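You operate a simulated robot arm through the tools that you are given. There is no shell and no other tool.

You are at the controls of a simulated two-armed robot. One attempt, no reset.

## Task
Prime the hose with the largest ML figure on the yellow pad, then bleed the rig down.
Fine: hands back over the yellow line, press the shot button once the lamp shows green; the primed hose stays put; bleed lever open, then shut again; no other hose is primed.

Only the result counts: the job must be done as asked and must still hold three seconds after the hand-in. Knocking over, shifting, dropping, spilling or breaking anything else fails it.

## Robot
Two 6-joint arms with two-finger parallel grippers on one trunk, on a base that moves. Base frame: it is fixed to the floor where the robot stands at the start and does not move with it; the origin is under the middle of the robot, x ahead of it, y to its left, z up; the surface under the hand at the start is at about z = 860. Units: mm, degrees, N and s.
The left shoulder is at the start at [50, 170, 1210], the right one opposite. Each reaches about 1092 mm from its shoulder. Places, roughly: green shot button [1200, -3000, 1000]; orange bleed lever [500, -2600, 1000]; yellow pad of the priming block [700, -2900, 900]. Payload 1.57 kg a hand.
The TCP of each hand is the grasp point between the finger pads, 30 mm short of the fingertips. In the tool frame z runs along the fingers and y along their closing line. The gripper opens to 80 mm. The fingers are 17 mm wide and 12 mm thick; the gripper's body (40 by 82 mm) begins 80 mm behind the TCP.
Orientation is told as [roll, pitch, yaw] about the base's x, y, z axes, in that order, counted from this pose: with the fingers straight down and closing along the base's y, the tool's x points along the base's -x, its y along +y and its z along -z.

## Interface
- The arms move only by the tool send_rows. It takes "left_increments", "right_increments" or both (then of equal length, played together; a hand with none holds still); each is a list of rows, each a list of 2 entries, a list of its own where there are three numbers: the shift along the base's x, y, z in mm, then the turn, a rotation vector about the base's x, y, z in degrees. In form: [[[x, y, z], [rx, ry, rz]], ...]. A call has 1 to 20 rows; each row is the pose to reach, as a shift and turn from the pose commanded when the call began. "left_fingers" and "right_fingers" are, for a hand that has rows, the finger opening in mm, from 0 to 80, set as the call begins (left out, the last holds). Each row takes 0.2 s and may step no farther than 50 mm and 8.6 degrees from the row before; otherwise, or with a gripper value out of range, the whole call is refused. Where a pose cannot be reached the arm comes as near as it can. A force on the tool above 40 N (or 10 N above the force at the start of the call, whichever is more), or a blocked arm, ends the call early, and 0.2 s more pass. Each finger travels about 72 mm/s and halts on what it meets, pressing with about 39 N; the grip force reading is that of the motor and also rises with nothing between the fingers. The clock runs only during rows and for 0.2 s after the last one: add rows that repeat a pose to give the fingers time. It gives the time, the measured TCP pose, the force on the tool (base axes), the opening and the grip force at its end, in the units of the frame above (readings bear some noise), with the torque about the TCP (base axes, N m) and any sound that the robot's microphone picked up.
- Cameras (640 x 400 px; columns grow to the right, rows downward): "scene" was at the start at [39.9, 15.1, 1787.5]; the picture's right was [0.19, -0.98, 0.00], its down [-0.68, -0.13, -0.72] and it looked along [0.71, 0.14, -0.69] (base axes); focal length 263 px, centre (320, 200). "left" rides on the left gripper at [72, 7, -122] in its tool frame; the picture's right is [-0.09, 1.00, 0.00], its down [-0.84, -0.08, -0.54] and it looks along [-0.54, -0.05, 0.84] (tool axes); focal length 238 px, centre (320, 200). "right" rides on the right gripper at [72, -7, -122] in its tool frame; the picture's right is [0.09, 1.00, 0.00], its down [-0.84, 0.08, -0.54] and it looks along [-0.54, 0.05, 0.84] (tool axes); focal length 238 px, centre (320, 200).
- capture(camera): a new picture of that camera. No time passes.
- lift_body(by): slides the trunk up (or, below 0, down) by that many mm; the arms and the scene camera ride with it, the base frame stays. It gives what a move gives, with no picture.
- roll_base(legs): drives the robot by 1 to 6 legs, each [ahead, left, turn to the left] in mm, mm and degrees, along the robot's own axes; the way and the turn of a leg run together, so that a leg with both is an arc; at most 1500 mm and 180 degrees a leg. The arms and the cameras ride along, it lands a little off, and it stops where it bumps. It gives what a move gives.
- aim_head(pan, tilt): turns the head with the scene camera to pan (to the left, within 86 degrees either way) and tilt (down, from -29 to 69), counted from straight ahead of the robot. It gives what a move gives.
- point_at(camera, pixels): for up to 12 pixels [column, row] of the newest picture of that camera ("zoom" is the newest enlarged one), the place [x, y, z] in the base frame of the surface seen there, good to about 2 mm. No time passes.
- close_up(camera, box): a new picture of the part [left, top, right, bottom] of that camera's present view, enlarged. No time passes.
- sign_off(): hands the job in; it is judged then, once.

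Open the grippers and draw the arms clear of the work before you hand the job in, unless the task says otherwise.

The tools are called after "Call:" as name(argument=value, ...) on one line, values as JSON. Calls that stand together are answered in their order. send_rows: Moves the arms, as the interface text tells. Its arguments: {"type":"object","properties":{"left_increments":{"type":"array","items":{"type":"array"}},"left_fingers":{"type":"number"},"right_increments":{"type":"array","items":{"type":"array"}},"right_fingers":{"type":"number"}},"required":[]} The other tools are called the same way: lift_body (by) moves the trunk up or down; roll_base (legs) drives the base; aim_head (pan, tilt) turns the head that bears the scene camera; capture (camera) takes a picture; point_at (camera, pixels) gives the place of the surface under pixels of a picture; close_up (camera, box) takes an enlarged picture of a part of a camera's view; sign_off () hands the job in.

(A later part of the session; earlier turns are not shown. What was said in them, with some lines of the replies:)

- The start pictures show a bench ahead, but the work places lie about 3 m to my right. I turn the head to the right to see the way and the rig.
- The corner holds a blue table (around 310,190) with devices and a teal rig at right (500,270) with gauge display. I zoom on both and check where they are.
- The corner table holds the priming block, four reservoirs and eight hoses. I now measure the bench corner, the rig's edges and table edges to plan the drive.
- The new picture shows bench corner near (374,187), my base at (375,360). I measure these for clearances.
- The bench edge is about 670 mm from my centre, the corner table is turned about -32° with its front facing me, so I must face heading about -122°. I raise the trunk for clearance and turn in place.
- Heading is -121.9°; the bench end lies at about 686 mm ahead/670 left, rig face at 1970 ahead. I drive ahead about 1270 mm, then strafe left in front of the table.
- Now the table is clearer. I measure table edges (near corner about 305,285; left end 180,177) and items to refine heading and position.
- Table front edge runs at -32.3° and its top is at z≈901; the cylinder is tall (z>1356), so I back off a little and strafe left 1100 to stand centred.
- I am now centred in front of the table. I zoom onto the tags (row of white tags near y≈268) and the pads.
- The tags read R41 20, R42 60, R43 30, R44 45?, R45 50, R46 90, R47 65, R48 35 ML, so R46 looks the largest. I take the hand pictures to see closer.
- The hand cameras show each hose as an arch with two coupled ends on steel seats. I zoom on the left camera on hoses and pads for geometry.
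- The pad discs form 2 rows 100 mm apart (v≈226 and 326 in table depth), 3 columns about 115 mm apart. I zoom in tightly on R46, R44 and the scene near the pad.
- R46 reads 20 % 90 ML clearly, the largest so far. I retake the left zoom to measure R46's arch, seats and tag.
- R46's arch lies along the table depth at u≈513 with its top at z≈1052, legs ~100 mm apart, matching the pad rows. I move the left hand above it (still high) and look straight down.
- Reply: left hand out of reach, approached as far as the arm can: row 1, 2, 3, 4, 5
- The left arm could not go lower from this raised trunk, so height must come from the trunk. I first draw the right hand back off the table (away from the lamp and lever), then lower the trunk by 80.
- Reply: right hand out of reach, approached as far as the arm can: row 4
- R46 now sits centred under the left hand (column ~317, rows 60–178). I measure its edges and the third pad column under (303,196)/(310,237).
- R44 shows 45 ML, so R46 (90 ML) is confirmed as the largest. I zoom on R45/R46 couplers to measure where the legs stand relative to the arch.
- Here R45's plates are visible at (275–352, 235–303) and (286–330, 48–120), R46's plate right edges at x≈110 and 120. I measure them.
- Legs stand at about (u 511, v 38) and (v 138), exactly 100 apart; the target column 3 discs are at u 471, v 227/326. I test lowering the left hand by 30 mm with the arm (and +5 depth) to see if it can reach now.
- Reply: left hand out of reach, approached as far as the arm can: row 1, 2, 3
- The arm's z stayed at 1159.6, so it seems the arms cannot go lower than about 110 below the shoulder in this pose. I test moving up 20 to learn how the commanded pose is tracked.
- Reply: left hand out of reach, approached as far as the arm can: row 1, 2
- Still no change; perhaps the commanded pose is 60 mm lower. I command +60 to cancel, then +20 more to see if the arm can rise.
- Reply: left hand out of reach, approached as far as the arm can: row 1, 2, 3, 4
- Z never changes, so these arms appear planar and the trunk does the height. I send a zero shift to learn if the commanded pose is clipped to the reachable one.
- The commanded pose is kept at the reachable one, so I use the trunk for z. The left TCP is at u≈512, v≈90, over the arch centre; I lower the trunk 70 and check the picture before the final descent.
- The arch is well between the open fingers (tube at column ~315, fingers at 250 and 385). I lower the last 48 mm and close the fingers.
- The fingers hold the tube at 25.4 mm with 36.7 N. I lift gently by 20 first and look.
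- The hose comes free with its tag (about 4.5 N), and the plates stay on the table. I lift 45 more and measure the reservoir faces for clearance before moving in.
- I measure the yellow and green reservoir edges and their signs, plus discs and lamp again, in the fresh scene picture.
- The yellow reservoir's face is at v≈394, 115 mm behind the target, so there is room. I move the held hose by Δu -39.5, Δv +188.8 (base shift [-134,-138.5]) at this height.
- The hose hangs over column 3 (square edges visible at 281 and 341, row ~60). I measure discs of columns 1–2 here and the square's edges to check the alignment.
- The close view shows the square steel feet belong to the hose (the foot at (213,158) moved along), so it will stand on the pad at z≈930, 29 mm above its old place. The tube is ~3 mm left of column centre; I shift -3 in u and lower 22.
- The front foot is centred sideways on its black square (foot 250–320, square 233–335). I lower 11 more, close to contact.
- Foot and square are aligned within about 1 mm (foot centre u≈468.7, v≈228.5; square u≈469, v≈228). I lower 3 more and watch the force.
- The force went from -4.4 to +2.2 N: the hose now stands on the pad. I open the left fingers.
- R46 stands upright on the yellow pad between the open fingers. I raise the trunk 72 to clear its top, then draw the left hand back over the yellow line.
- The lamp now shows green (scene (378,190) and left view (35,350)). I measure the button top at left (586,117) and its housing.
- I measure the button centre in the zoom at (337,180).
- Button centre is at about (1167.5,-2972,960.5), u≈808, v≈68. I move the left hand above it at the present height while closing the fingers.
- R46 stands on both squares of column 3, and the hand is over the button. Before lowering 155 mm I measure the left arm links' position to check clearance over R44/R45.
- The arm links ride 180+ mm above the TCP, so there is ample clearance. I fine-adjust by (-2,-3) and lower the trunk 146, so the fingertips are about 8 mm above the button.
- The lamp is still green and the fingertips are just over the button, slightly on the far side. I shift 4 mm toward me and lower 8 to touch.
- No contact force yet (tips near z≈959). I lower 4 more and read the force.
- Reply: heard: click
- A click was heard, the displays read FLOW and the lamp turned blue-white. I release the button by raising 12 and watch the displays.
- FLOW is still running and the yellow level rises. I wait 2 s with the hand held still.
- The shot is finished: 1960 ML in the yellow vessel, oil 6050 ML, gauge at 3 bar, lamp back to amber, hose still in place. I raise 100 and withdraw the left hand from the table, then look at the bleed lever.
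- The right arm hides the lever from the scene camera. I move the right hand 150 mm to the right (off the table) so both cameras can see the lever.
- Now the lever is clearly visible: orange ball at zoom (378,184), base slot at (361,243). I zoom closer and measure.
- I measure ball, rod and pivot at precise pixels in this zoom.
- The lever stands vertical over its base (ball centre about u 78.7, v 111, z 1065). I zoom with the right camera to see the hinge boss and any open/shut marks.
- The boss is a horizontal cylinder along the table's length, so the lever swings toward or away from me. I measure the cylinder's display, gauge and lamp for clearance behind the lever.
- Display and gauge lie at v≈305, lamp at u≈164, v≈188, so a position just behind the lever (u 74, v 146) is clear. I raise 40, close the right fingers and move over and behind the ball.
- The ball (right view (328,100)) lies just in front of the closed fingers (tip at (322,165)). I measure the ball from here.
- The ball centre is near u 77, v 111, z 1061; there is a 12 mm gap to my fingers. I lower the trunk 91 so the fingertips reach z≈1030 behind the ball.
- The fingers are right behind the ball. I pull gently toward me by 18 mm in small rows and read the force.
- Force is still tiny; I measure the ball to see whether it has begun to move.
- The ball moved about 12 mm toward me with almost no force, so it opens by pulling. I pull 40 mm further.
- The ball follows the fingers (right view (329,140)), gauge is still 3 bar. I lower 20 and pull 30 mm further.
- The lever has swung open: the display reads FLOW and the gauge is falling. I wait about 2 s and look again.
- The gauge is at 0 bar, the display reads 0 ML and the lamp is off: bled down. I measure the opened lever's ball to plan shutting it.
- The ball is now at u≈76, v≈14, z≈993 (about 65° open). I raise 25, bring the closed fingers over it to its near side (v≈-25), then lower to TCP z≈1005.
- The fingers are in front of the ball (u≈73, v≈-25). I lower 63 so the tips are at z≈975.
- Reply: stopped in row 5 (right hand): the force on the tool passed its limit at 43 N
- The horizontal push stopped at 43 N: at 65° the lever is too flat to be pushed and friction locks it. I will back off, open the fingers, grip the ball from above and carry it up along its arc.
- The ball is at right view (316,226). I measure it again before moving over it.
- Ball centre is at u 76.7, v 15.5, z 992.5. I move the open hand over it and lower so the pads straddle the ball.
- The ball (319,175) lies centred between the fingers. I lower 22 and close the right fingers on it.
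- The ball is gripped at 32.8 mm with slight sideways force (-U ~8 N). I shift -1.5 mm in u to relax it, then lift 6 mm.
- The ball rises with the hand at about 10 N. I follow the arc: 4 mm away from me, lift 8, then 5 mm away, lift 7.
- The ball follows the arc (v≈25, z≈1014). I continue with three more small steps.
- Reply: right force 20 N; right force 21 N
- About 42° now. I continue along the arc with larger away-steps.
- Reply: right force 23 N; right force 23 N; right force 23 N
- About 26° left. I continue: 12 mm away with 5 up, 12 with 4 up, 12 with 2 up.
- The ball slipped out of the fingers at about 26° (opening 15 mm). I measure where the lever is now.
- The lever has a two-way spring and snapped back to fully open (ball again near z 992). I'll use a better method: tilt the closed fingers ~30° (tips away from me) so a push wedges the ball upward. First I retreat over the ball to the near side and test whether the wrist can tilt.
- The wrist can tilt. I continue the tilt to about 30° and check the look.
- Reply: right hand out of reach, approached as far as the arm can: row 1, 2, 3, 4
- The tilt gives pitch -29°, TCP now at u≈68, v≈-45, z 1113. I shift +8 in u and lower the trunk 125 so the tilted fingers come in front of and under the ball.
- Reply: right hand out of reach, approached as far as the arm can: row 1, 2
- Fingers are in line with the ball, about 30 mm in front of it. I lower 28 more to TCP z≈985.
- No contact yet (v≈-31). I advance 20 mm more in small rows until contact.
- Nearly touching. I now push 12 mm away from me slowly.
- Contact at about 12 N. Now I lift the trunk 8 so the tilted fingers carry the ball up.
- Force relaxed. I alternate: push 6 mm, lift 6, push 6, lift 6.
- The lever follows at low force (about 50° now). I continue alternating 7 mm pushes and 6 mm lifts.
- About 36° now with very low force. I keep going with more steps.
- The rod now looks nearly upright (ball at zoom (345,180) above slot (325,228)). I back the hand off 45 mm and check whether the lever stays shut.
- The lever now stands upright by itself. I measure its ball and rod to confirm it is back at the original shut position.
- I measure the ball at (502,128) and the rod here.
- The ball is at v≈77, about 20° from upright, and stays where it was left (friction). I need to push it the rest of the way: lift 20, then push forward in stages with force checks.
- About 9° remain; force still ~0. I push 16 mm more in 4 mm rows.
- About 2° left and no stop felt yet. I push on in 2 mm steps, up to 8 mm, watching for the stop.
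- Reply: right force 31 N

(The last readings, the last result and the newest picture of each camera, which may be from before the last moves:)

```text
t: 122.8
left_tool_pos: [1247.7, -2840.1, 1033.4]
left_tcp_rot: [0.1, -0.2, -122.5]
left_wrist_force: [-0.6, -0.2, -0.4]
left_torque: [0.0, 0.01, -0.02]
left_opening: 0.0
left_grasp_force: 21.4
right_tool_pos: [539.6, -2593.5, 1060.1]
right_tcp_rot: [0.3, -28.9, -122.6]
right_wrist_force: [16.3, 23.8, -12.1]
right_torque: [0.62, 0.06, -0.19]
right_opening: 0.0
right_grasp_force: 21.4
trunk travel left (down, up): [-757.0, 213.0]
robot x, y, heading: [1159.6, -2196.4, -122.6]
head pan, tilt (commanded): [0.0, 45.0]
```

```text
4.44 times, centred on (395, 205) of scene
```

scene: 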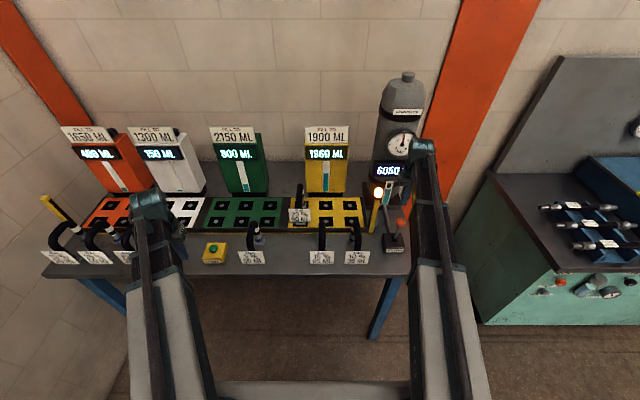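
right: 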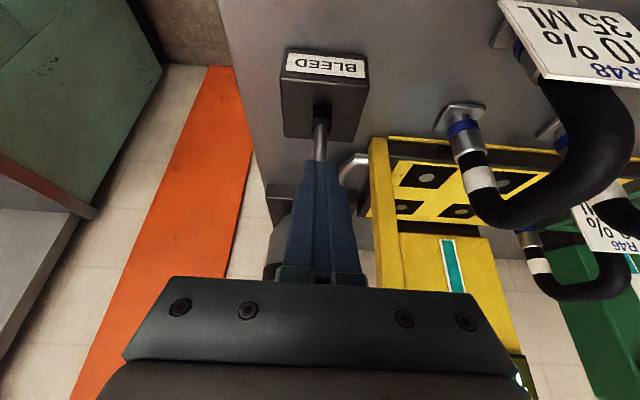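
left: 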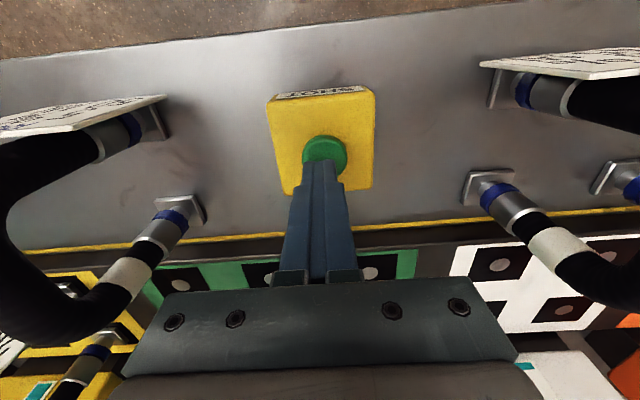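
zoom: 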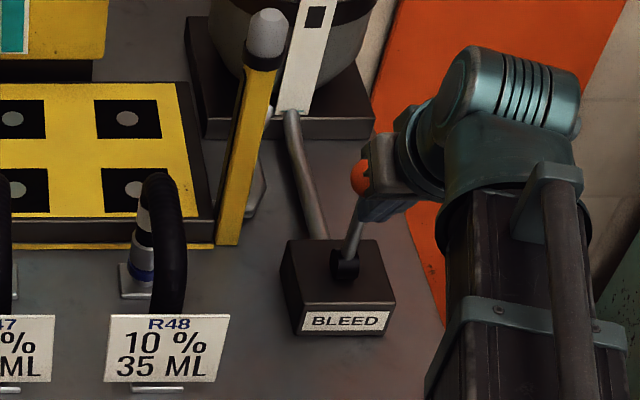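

The stop is reached (force rose to about 30 N). I back off 60 mm and measure the lever.

Call:
send_rows(right_increments=[[[3, 5, 0], [0, 0, 0]], [[10, 16, 0], [0, 0, 0]], [[18, 28, 0], [0, 0, 0]], [[27, 43, 0], [0, 0, 0]], [[37, 58, 0], [0, 0, 0]], [[48, 76, 0], [0, 0, 0]], [[48, 76, 0], [0, 0, 0]]])

Call:
close_up(camera="scene", box=[370, 180, 410, 235])

Call:
capture(camera="right")

```text
t: 124.4
left_tool_pos: [1247.8, -2839.7, 1030.5]
left_tcp_rot: [0.1, -0.1, -122.5]
left_wrist_force: [1.1, 0.3, 0.0]
left_torque: [-0.03, 0.0, 0.0]
left_opening: 0.0
left_grasp_force: 21.3
right_tool_pos: [586.0, -2519.3, 1060.2]
right_tcp_rot: [0.2, -29.2, -122.6]
right_wrist_force: [-0.5, 0.2, 0.6]
right_torque: [-0.04, 0.01, -0.01]
right_opening: 0.2
right_grasp_force: 20.6
trunk travel left (down, up): [-757.0, 213.0]
robot x, y, heading: [1156.7, -2198.5, -122.2]
head pan, tilt (commanded): [0.0, 45.0]
```

```text
7.27 times, centred on (390, 208) of scene
```

zoom: 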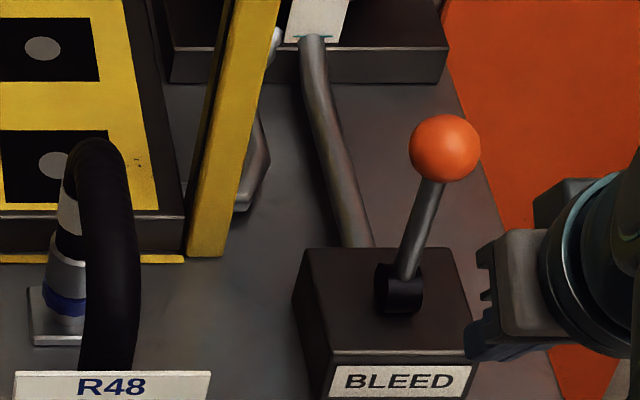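

```text
taken
```

right: 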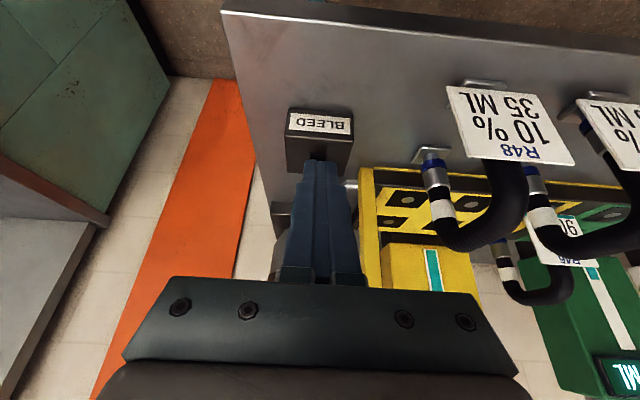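

I measure ball, rod and base corners for comparison with the original shut state (ball face ~(534,-2613,1074)).

Call:
point_at(camera="zoom", pixels=[[444, 146], [444, 120], [444, 175], [413, 148], [476, 148], [427, 210], [418, 235], [407, 270], [320, 340], [455, 345], [315, 262]])

```text
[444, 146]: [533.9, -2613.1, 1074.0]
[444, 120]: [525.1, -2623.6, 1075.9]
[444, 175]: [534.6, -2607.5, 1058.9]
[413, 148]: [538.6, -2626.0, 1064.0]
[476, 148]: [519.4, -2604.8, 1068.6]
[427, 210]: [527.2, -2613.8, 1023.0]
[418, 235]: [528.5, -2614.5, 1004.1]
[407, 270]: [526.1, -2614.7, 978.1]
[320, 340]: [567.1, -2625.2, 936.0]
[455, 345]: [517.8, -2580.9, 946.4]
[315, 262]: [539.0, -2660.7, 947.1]
```

The lever is back at exactly its original shut position (ball face (533.9,-2613.1,1074)). I draw the right hand back, raise the trunk, undo the tilt and open the grippers.

Call:
send_rows(right_increments=[[[16, 25, 0], [0, 0, 0]], [[32, 51, 0], [0, 0, 0]], [[48, 76, 0], [0, 0, 0]], [[48, 76, 0], [0, 0, 0]]])

Call:
lift_body(by=80)

Call:
send_rows(right_increments=[[[0, 0, 0], [6.3, -4, 0]], [[0, 0, 0], [12.7, -8, 0]], [[0, 0, 0], [19, -12, 0]], [[0, 0, 0], [24.7, -15.6, 0]], [[0, 0, 0], [24.7, -15.6, 0]]], right_fingers=80)

Call:
send_rows(left_increments=[[[5, 8, 0], [0, 0, 0]], [[10, 16, 0], [0, 0, 0]], [[10, 16, 0], [0, 0, 0]], [[10, 16, 0], [0, 0, 0]]], left_fingers=80)

Call:
capture(camera="scene")

```text
t: 125.4
left_tool_pos: [1247.2, -2840.9, 1032.6]
left_tcp_rot: [0.0, -0.1, -122.5]
left_wrist_force: [0.0, 0.0, 0.2]
left_torque: [-0.04, -0.02, 0.02]
left_opening: 0.0
left_grasp_force: 21.3
right_tool_pos: [595.5, -2470.2, 1059.2]
right_tcp_rot: [0.2, -29.1, -122.6]
right_wrist_force: [0.0, -0.3, 0.0]
right_torque: [-0.02, 0.02, 0.0]
right_opening: 0.0
right_grasp_force: 21.0
right hand out of reach, approached as far as the arm can: row 2, 3, 4
trunk travel left (down, up): [-757.0, 213.0]
robot x, y, heading: [1156.7, -2196.1, -122.4]
head pan, tilt (commanded): [0.0, 45.0]
```

```text
t: 126.6
left_tool_pos: [1247.8, -2840.6, 1111.9]
left_tcp_rot: [0.1, -0.1, -122.4]
left_wrist_force: [-0.6, -0.2, 0.2]
left_torque: [0.01, 0.01, 0.01]
left_opening: 0.1
left_grasp_force: 21.2
right_tool_pos: [595.1, -2471.0, 1139.8]
right_tcp_rot: [0.3, -29.1, -122.6]
right_wrist_force: [0.1, 0.1, -0.1]
right_torque: [-0.01, -0.03, 0.01]
right_opening: 0.0
right_grasp_force: 21.0
trunk travel left (down, up): [-837.0, 133.0]
robot x, y, heading: [1158.4, -2197.1, -122.7]
head pan, tilt (commanded): [0.0, 45.0]
```

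```text
t: 127.8
left_tool_pos: [1247.3, -2840.2, 1112.7]
left_tcp_rot: [0.1, -0.3, -122.6]
left_wrist_force: [-0.2, 0.6, -0.3]
left_torque: [-0.02, -0.03, 0.0]
left_opening: 0.0
left_grasp_force: 21.6
right_tool_pos: [594.0, -2469.2, 1111.3]
right_tcp_rot: [0.0, 0.2, -122.6]
right_wrist_force: [0.1, 0.4, -0.6]
right_torque: [0.0, 0.0, 0.01]
right_opening: 80.0
right_grasp_force: 0.2
right hand out of reach, approached as far as the arm can: row 1, 2, 3, 4, 5
trunk travel left (down, up): [-837.0, 133.0]
robot x, y, heading: [1155.7, -2194.3, -122.6]
head pan, tilt (commanded): [0.0, 45.0]
```

```text
t: 128.8
left_tool_pos: [1256.6, -2825.8, 1112.0]
left_tcp_rot: [0.1, -0.1, -122.5]
left_wrist_force: [0.1, -0.6, -0.9]
left_torque: [0.02, 0.01, 0.01]
left_opening: 80.0
left_grasp_force: 0.0
right_tool_pos: [595.2, -2470.3, 1111.3]
right_tcp_rot: [0.1, 0.1, -122.6]
right_wrist_force: [-0.2, -0.2, -0.3]
right_torque: [-0.01, -0.02, -0.01]
right_opening: 80.0
right_grasp_force: 0.1
trunk travel left (down, up): [-837.0, 133.0]
robot x, y, heading: [1154.8, -2194.9, -122.6]
head pan, tilt (commanded): [0.0, 45.0]
```

```text
taken
```

scene: 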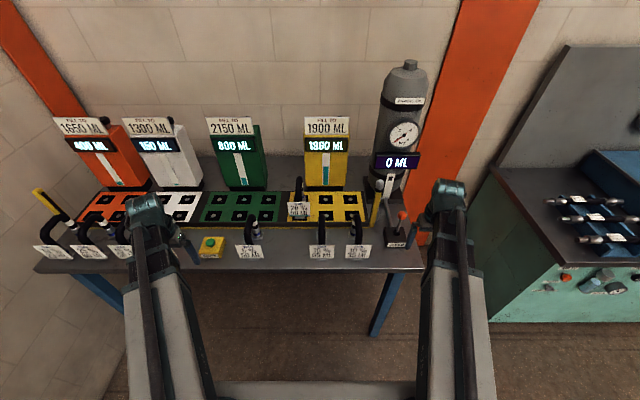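

All looks calm. I zoom once more on the pad, the gauge and the lever for a final check.

Call:
close_up(camera="scene", box=[270, 100, 430, 270])

Call:
close_up(camera="scene", box=[30, 170, 280, 280])

```text
2.35 times, centred on (350, 185) of scene
```

zoom: 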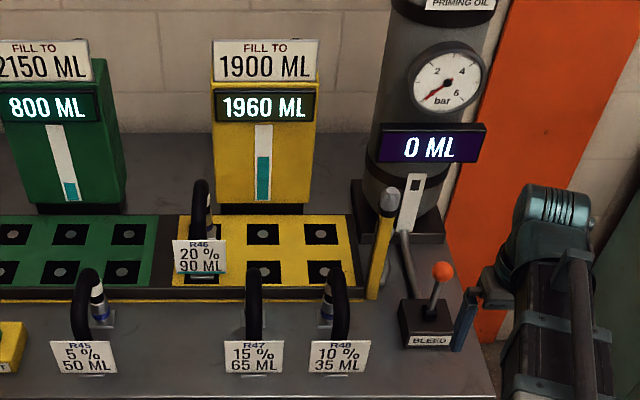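

```text
2.56 times, centred on (155, 225) of scene
```

zoom: 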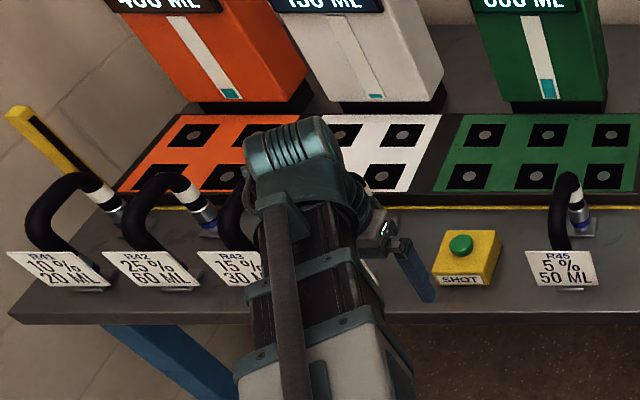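

The hose R46 (90 ML) stands primed on the yellow pad, the gauge reads 0 bar, the lever is upright and shut, and both hands are open and off the table. I hand the job in.

Call:
sign_off()

```text
The job is handed in.
```

The job is done and handed in. R46, the hose with the largest figure (90 ML), was primed on the yellow pad and the rig is bled down.

- **Hose:** R46 stands on the third column of the yellow pad. It has not moved since the shot, and no other hose was touched.
- **Shot:** I drew both hands back over the yellow line and the lamp turned green. One press of the shot button ran the flow, and the yellow vessel stopped at 1960 ML. That is 60 ML over its 1900 ML "fill to" mark. I did not correct it, since the job asked for one shot.
- **Bleed:** I opened the bleed lever. The gauge fell to 0 bar and the oil display fell from 6050 ML to 0 ML.
- **Shutting the lever:** This took three tries. The first push stopped at the 40 N force limit, and on the second the ball slipped from the fingers and the lever fell back open. On the third I pushed it to its stop, and it measured back at its starting position.

At hand-in both grippers were open and clear of the table.
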